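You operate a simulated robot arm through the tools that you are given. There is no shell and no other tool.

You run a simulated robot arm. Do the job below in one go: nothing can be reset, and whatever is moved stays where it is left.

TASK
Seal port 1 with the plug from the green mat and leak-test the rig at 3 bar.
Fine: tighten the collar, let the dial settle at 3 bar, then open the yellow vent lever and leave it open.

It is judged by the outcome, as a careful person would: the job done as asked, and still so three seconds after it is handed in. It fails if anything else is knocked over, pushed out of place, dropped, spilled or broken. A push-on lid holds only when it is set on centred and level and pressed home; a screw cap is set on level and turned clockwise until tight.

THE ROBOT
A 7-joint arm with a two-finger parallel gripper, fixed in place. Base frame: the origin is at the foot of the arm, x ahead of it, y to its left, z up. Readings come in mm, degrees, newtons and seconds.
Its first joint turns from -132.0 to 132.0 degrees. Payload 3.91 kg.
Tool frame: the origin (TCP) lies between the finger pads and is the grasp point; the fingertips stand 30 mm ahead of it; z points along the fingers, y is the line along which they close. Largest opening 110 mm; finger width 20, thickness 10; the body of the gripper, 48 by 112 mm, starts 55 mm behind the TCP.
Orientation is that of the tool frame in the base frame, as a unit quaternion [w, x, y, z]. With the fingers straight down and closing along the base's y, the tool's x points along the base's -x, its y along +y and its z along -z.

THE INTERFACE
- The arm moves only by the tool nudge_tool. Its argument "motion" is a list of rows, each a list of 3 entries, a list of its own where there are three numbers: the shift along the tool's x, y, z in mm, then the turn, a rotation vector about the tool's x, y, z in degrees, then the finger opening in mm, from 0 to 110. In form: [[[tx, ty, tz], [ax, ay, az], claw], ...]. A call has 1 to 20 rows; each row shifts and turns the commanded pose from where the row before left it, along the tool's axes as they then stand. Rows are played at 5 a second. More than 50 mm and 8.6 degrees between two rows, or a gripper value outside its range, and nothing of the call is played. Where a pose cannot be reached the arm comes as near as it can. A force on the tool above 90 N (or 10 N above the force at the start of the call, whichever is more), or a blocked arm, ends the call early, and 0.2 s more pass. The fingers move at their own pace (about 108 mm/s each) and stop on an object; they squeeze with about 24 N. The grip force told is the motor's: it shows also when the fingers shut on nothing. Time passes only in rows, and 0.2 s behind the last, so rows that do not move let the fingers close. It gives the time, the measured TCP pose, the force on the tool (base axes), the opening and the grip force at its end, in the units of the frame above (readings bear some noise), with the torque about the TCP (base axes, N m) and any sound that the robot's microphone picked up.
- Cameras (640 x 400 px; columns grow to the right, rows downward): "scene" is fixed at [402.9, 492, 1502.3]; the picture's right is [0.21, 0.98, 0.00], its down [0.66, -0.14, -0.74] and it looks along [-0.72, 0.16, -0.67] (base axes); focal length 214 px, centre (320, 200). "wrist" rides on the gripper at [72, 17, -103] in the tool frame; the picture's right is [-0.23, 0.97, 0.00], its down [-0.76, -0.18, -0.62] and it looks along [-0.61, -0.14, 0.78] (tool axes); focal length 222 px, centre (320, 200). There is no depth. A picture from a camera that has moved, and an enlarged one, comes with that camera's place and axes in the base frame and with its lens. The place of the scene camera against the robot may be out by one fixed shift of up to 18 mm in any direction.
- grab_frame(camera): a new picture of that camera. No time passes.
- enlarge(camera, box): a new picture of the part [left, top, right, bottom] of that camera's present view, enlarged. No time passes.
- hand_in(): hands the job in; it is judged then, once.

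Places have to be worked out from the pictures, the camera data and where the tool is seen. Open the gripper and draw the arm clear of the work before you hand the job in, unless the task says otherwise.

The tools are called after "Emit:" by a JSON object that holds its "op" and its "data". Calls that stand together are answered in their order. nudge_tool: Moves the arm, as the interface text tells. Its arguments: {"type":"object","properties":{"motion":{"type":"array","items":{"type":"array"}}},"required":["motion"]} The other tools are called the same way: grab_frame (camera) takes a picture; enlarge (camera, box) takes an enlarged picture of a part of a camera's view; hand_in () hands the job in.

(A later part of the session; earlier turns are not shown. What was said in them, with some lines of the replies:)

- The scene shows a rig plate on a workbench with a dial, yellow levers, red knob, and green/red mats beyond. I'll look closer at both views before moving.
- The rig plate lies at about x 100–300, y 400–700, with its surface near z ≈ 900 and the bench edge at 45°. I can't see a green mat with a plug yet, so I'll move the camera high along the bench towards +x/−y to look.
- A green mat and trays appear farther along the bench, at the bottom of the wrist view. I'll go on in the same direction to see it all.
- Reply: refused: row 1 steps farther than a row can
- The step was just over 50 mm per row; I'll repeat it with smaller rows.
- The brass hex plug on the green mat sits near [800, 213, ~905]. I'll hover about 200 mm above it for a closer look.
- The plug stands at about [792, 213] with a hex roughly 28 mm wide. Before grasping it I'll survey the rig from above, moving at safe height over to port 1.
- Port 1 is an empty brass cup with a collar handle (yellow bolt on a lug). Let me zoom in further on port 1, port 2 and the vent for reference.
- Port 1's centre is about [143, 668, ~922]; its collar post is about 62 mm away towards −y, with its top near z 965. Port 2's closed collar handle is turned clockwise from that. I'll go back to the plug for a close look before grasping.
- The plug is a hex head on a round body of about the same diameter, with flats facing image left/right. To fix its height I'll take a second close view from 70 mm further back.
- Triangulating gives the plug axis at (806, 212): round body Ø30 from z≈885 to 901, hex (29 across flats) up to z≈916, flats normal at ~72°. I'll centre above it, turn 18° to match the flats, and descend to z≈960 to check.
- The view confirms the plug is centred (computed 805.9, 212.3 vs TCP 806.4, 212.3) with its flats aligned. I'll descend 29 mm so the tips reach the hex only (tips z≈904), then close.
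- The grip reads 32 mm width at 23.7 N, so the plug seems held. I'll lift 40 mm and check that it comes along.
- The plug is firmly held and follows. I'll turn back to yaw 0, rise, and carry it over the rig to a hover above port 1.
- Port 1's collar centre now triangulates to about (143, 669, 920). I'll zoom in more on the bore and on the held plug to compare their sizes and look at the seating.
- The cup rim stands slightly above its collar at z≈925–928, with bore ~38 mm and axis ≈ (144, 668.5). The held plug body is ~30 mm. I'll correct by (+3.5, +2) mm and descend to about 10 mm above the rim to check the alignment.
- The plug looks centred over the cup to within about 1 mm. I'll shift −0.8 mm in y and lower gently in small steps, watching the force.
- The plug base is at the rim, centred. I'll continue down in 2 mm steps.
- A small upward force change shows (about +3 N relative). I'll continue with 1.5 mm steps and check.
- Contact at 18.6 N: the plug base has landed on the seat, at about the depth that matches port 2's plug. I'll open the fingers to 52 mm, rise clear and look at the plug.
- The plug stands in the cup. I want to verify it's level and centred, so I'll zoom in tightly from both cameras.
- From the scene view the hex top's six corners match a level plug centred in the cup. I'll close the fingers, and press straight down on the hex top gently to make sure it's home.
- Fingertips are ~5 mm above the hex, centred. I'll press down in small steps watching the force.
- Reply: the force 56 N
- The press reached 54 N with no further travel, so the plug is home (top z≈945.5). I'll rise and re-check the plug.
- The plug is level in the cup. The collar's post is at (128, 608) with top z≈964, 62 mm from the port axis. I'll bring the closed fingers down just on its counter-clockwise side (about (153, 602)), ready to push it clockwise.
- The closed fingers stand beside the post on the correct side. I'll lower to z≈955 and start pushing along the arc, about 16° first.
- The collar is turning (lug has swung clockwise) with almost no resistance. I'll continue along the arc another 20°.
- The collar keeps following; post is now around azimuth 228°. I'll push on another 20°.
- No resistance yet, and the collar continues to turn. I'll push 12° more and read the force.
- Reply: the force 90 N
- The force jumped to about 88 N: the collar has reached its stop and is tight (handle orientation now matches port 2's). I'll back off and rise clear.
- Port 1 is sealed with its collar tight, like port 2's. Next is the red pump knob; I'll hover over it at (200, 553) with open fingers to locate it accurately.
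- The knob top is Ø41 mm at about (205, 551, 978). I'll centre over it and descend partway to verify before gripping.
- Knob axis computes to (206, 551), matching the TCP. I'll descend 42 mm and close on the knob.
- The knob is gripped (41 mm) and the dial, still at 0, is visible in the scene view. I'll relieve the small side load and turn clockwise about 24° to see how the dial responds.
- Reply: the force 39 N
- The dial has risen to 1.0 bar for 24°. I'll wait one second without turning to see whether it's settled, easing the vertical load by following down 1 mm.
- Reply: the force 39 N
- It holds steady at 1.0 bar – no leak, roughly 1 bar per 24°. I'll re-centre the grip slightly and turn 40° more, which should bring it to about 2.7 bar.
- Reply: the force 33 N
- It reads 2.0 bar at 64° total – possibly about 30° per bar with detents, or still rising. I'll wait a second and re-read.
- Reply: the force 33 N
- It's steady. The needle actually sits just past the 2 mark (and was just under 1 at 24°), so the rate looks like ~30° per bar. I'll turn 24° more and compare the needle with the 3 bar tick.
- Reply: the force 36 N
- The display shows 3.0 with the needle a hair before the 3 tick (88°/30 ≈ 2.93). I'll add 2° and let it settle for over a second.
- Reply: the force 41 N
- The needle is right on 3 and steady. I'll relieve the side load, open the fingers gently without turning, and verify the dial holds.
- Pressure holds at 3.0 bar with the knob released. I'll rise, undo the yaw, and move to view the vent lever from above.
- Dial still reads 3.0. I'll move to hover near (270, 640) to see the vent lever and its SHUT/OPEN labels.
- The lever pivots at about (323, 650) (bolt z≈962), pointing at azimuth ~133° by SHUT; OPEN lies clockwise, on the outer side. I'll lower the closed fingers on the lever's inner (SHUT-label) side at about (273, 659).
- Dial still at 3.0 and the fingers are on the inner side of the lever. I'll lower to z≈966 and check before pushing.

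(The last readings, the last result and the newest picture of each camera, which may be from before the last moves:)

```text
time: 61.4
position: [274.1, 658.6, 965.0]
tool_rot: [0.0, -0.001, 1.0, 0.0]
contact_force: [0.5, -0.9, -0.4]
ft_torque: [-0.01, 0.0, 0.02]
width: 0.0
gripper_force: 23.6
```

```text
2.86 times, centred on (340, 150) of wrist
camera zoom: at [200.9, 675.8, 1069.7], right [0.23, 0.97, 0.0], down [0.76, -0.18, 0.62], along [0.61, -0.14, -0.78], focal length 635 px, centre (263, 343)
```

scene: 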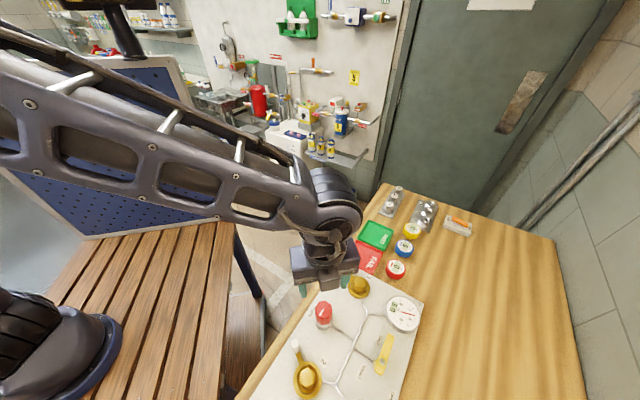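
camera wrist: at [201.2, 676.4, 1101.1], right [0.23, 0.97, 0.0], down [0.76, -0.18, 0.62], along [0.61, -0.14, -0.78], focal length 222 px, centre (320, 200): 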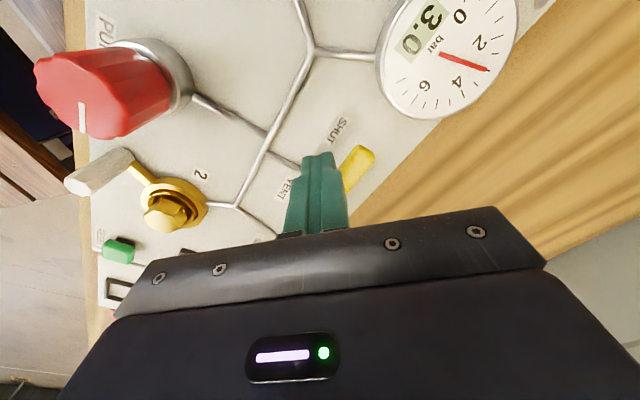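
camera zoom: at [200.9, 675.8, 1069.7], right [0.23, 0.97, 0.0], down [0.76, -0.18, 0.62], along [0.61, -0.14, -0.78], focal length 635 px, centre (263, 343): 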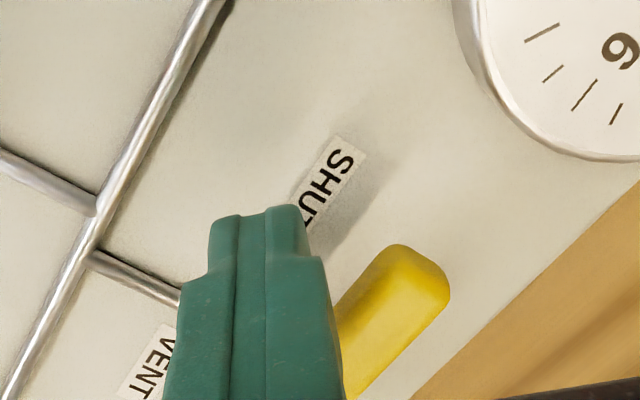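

No contact yet; the lever is right beside the fingers. I'll sweep them along the arc about the pivot, pushing the lever roughly 30° clockwise.

Emit:
{"op": "nudge_tool", "data": {"motion": [[[-2.9, 3.8, 0], [0, 0, 0], 0], [[-1.28, 4.08, 0], [0, 0, 0], 0], [[-1.64, 3.95, 0], [0, 0, 0], 0], [[-1.97, 3.79, 0], [0, 0, 0], 0], [[-2.3, 3.61, 0], [0, 0, 0], 0], [[-2.6, 3.39, 0], [0, 0, 0], 0], [[-2.89, 3.15, 0], [0, 0, 0], 0], [[-3.15, 2.89, 0], [0, 0, 0], 0], [[-3.39, 2.6, 0], [0, 0, 0], 0], [[0, 0, 0], [0, 0, 0], 0]]}}

Emit:
{"op": "grab_frame", "data": {"camera": "wrist"}}

Emit:
{"op": "grab_frame", "data": {"camera": "scene"}}

```text
time: 63.6
position: [295.9, 691.2, 966.0]
tool_rot: [0.0, 0.0, 1.0, -0.001]
contact_force: [0.3, 0.0, -0.5]
ft_torque: [-0.02, 0.01, -0.02]
width: 0.0
gripper_force: 23.3
```

```text
taken
camera wrist: at [223.6, 707.2, 1069.8], right [0.23, 0.97, 0.0], down [0.76, -0.18, 0.62], along [0.61, -0.14, -0.78], focal length 222 px, centre (320, 200)
```

wrist: 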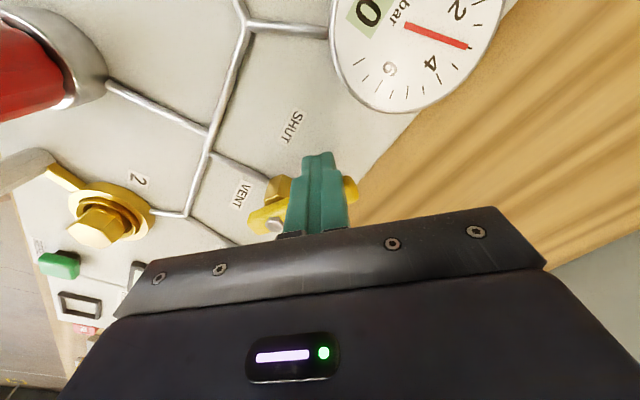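

```text
taken
```

scene: 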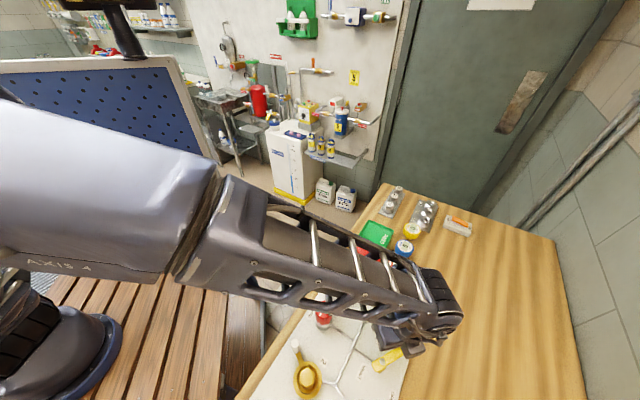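

The lever has swung (seen in the scene view at about azimuth 95–100°). I'll push on along the arc another 40°.

Emit:
{"op": "nudge_tool", "data": {"motion": [[[-3.61, 2.3, 0], [0, 0, 0], 0], [[-3.79, 1.97, 0], [0, 0, 0], 0], [[-3.95, 1.63, 0], [0, 0, 0], 0], [[-4.08, 1.29, 0], [0, 0, 0], 0], [[-4.17, 0.93, 0], [0, 0, 0], 0], [[-4.24, 0.55, 0], [0, 0, 0], 0], [[-4.27, 0.19, 0], [0, 0, 0], 0], [[-4.27, -0.19, 0], [0, 0, 0], 0], [[0, 0, 0], [0, 0, 0], 0]]}}

Emit:
{"op": "grab_frame", "data": {"camera": "wrist"}}

Emit:
{"op": "enlarge", "data": {"camera": "scene", "box": [340, 310, 450, 400]}}

```text
time: 65.6
position: [329.4, 699.0, 966.2]
tool_rot: [0.001, 0.0, 1.0, 0.0]
contact_force: [0.2, 0.4, -0.1]
ft_torque: [-0.01, 0.01, 0.01]
width: 0.0
gripper_force: 23.7
```

```text
taken
camera wrist: at [256.6, 715.8, 1069.7], right [0.23, 0.97, 0.0], down [0.76, -0.18, 0.62], along [0.61, -0.14, -0.78], focal length 222 px, centre (320, 200)
```

wrist: 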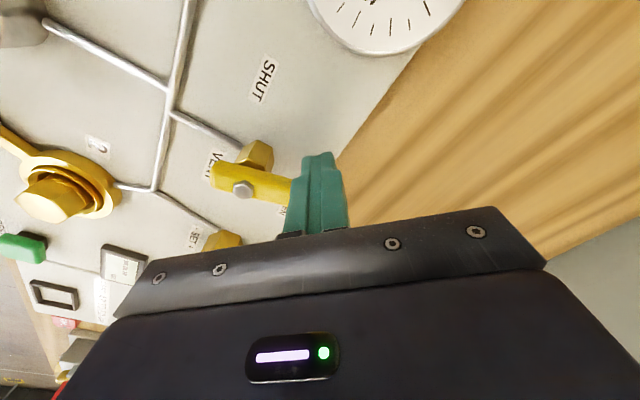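

```text
4.44 times, centred on (395, 355) of scene
camera zoom: at [402.9, 492.0, 1502.3], right [0.21, 0.98, 0.0], down [0.66, -0.14, -0.74], along [-0.72, 0.16, -0.67], focal length 953 px, centre (-13, -489)
```

zoom: 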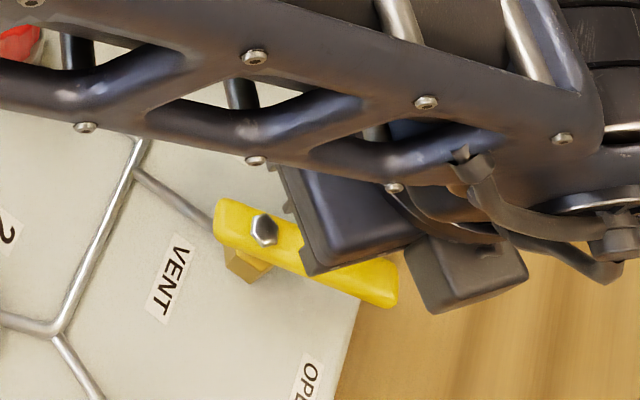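

The lever is now at about azimuth 60° and moves freely. I'll continue 20° more and check the force for the end stop.

Emit:
{"op": "nudge_tool", "data": {"motion": [[[-4.24, -0.55, 0], [0, 0, 0], 0], [[-4.17, -0.93, 0], [0, 0, 0], 0], [[-4.08, -1.29, 0], [0, 0, 0], 0], [[-3.95, -1.63, 0], [0, 0, 0], 0], [[0, 0, 0], [0, 0, 0], 0]]}}

Emit:
{"op": "grab_frame", "data": {"camera": "wrist"}}

Emit:
{"op": "enlarge", "data": {"camera": "scene", "box": [340, 310, 450, 400]}}

```text
time: 66.8
position: [341.8, 696.7, 965.6]
tool_rot: [0.0, -0.002, 1.0, 0.0]
contact_force: [-33.2, 17.9, -4.0]
ft_torque: [0.33, 0.6, -0.09]
width: 0.0
gripper_force: 23.8
```

```text
taken
camera wrist: at [268.6, 712.5, 1069.7], right [0.22, 0.97, 0.0], down [0.76, -0.18, 0.62], along [0.61, -0.14, -0.78], focal length 222 px, centre (320, 200)
```

wrist: 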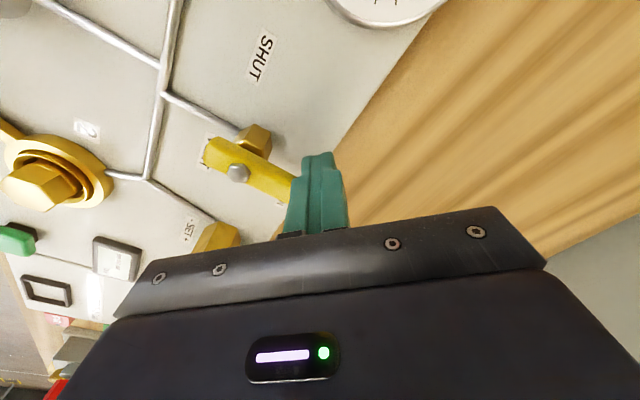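

```text
4.44 times, centred on (395, 355) of scene
camera zoom: at [402.9, 492.0, 1502.3], right [0.21, 0.98, 0.0], down [0.66, -0.14, -0.74], along [-0.72, 0.16, -0.67], focal length 953 px, centre (-13, -489)
```

zoom: 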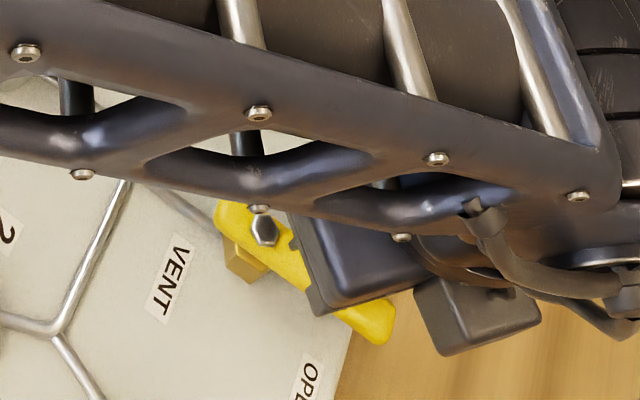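

Resistance of ~38 N appears with the lever along azimuth ~45°, i.e. 90° from SHUT – the open stop. I'll nudge slightly more to confirm it is solid, then back off.

Emit:
{"op": "nudge_tool", "data": {"motion": [[[-1.3, -0.8, 0], [0, 0, 0], 0], [[0, 0, 0], [0, 0, 0], 0]]}}

Emit:
{"op": "nudge_tool", "data": {"motion": [[[4, 3, 0], [0, 0, 0], 0], [[15, 12, 0], [0, 0, 0], 0], [[0, 0, -40], [0, 0, 0], 0], [[0, 0, -45], [0, 0, 0], 0], [[0, 0, -45], [0, 0, 0], 0], [[0, 0, 0], [0, 0, 0], 0]]}}

Emit:
{"op": "grab_frame", "data": {"camera": "wrist"}}

Emit:
{"op": "grab_frame", "data": {"camera": "scene"}}

```text
time: 67.4
position: [341.9, 696.1, 965.8]
tool_rot: [-0.001, -0.001, 1.0, 0.0]
contact_force: [-50.3, 31.1, -7.4]
ft_torque: [0.6, 0.93, -0.2]
width: 0.2
gripper_force: 24.1
```

```text
time: 68.8
position: [328.2, 709.1, 1096.3]
tool_rot: [0.001, -0.001, 1.0, 0.0]
contact_force: [0.2, 0.5, -0.4]
ft_torque: [0.01, 0.04, -0.04]
width: 0.3
gripper_force: 24.1
```

```text
taken
camera wrist: at [254.9, 725.7, 1199.2], right [0.23, 0.97, 0.0], down [0.76, -0.18, 0.62], along [0.61, -0.14, -0.78], focal length 222 px, centre (320, 200)
```

wrist: 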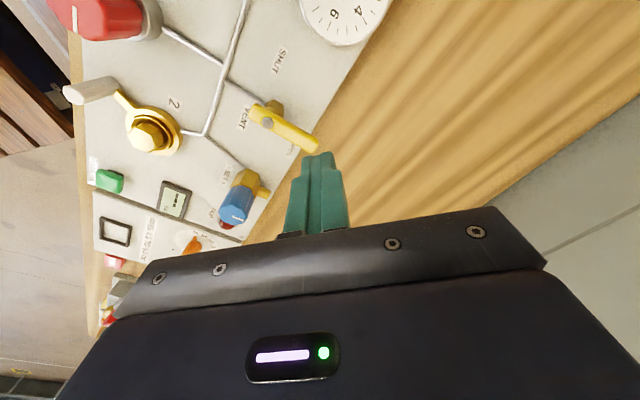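

```text
taken
```

scene: 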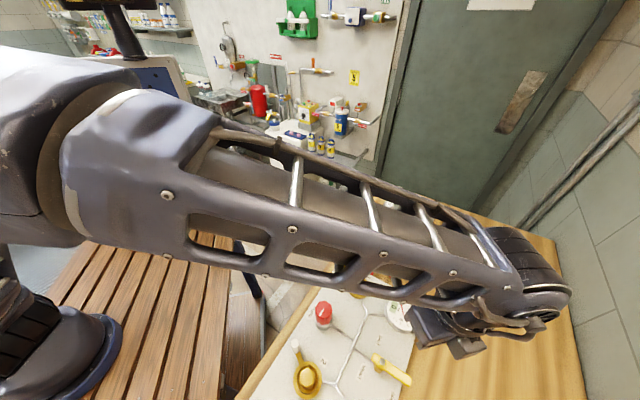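

The stop is solid and the lever stays at OPEN. I'll open the gripper and draw the arm up and back towards its start position, then check the dial and the whole rig.

Emit:
{"op": "nudge_tool", "data": {"motion": [[[0, 0, -30], [0, 0, 0], 30], [[20, -27, -22], [0, 0, 0], 80], [[20, -27, -22], [0, 0, 0], 110], [[20, -27, -22], [0, 0, 0], 110], [[20, -27, -22], [0, 0, 0], 110], [[20, -27, -22], [0, 0, 0], 110], [[20, -27, -22], [0, 0, 0], 110], [[20, -27, -22], [0, 0, 0], 110], [[20, -27, 0], [0, 0, 0], 110], [[0, 0, 0], [0, 0, 0], 110]]}}

Emit:
{"op": "grab_frame", "data": {"camera": "wrist"}}

Emit:
{"op": "grab_frame", "data": {"camera": "scene"}}

Emit:
{"op": "enlarge", "data": {"camera": "scene", "box": [280, 260, 440, 400]}}

```text
time: 71.0
position: [168.5, 492.7, 1280.6]
tool_rot: [0.001, 0.0, 1.0, 0.0]
contact_force: [0.2, -0.4, 0.5]
ft_torque: [0.01, 0.0, 0.03]
width: 110.0
gripper_force: 0.0
```

```text
taken
camera wrist: at [95.1, 509.5, 1383.7], right [0.23, 0.97, 0.0], down [0.76, -0.18, 0.62], along [0.61, -0.14, -0.78], focal length 222 px, centre (320, 200)
```

wrist: 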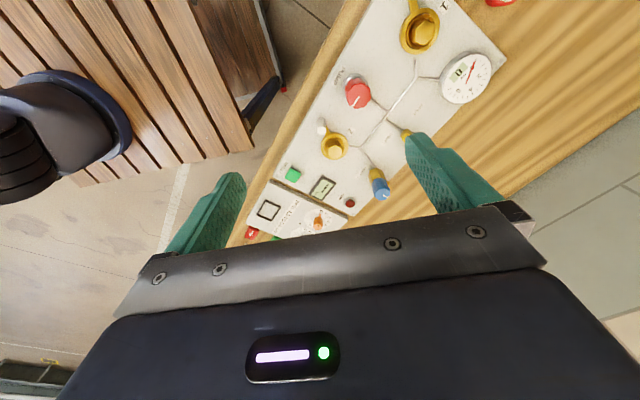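

```text
taken
```

scene: 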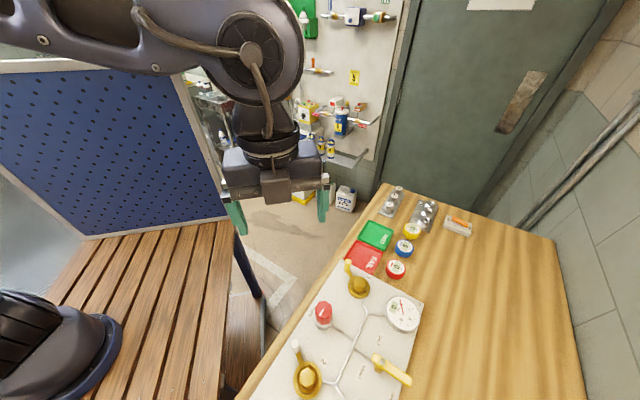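

```text
2.86 times, centred on (360, 330) of scene
camera zoom: at [402.9, 492.0, 1502.3], right [0.21, 0.98, 0.0], down [0.66, -0.14, -0.74], along [-0.72, 0.16, -0.67], focal length 613 px, centre (206, -171)
```

zoom: 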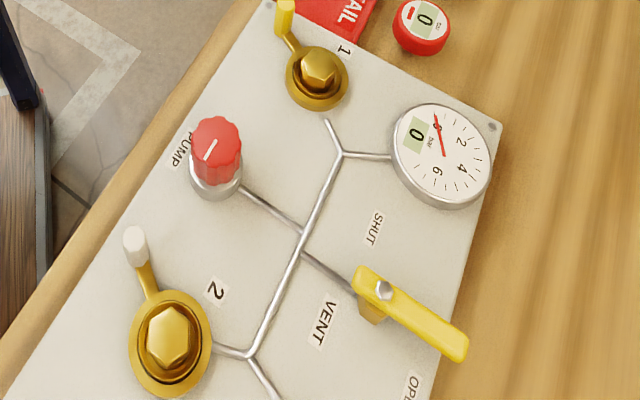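

The dial has vented to 0, the lever sits at OPEN, and the arm is clear. One last close look at port 1 and the surroundings before handing in.

Emit:
{"op": "enlarge", "data": {"camera": "scene", "box": [330, 250, 390, 310]}}

Emit:
{"op": "enlarge", "data": {"camera": "scene", "box": [330, 170, 490, 290]}}

```text
6.67 times, centred on (360, 280) of scene
camera zoom: at [402.9, 492.0, 1502.3], right [0.21, 0.98, 0.0], down [0.66, -0.14, -0.74], along [-0.72, 0.16, -0.67], focal length 1430 px, centre (53, -333)
```

zoom: 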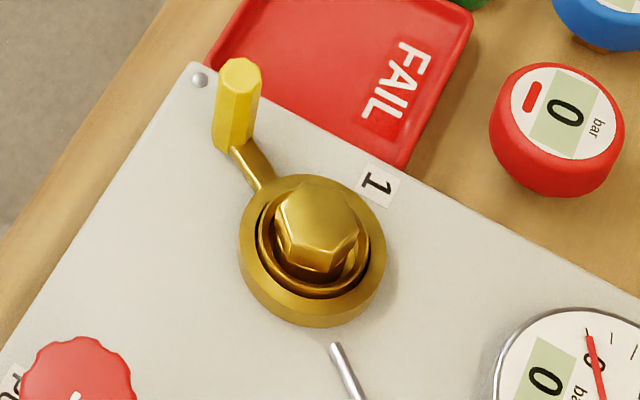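

```text
3.33 times, centred on (410, 230) of scene
camera zoom: at [402.9, 492.0, 1502.3], right [0.21, 0.98, 0.0], down [0.66, -0.14, -0.74], along [-0.72, 0.16, -0.67], focal length 715 px, centre (20, 100)
```

zoom: 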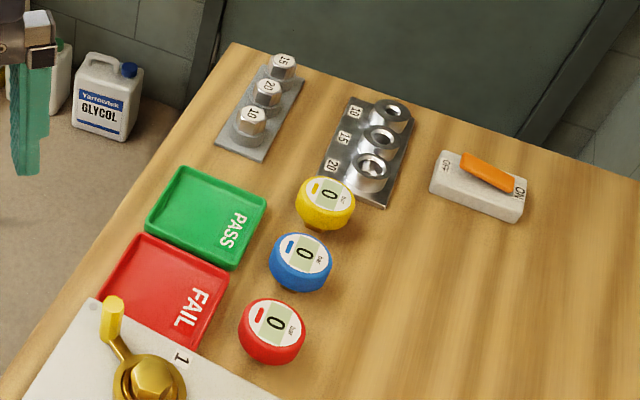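

Port 1 is plugged, level, with its collar tight. The rig held 3.0 bar, the vent lever is open with the dial back at 0, nothing visible in these views has moved, and the gripper is open and clear. I'm handing in.

Emit:
{"op": "hand_in", "data": {}}

```text
The job is handed in.
```

Port 1 is sealed with the plug from the green mat, and the rig passed its leak test at 3 bar.

- **Plug:** it sits level in the port. I pressed down on it with about 54 N and it moved no further.
- **Collar:** I turned it clockwise until it hit its stop at about 88 N. Its handle now lines up with port 2's.
- **Leak test:** I turned the pump knob clockwise about 90°. The needle settled on 3, and the display read 3.0 bar for about 10 seconds until I began opening the vent.
- **Vent:** the yellow lever is at its open stop and stays there. The dial has dropped back to 0.

In the last pictures nothing else on the bench or rig looked moved. The far end of the bench, around the green mat, was not in those pictures. The arm is back near its start position with the gripper open, and the pump knob is still where it gave 3 bar.
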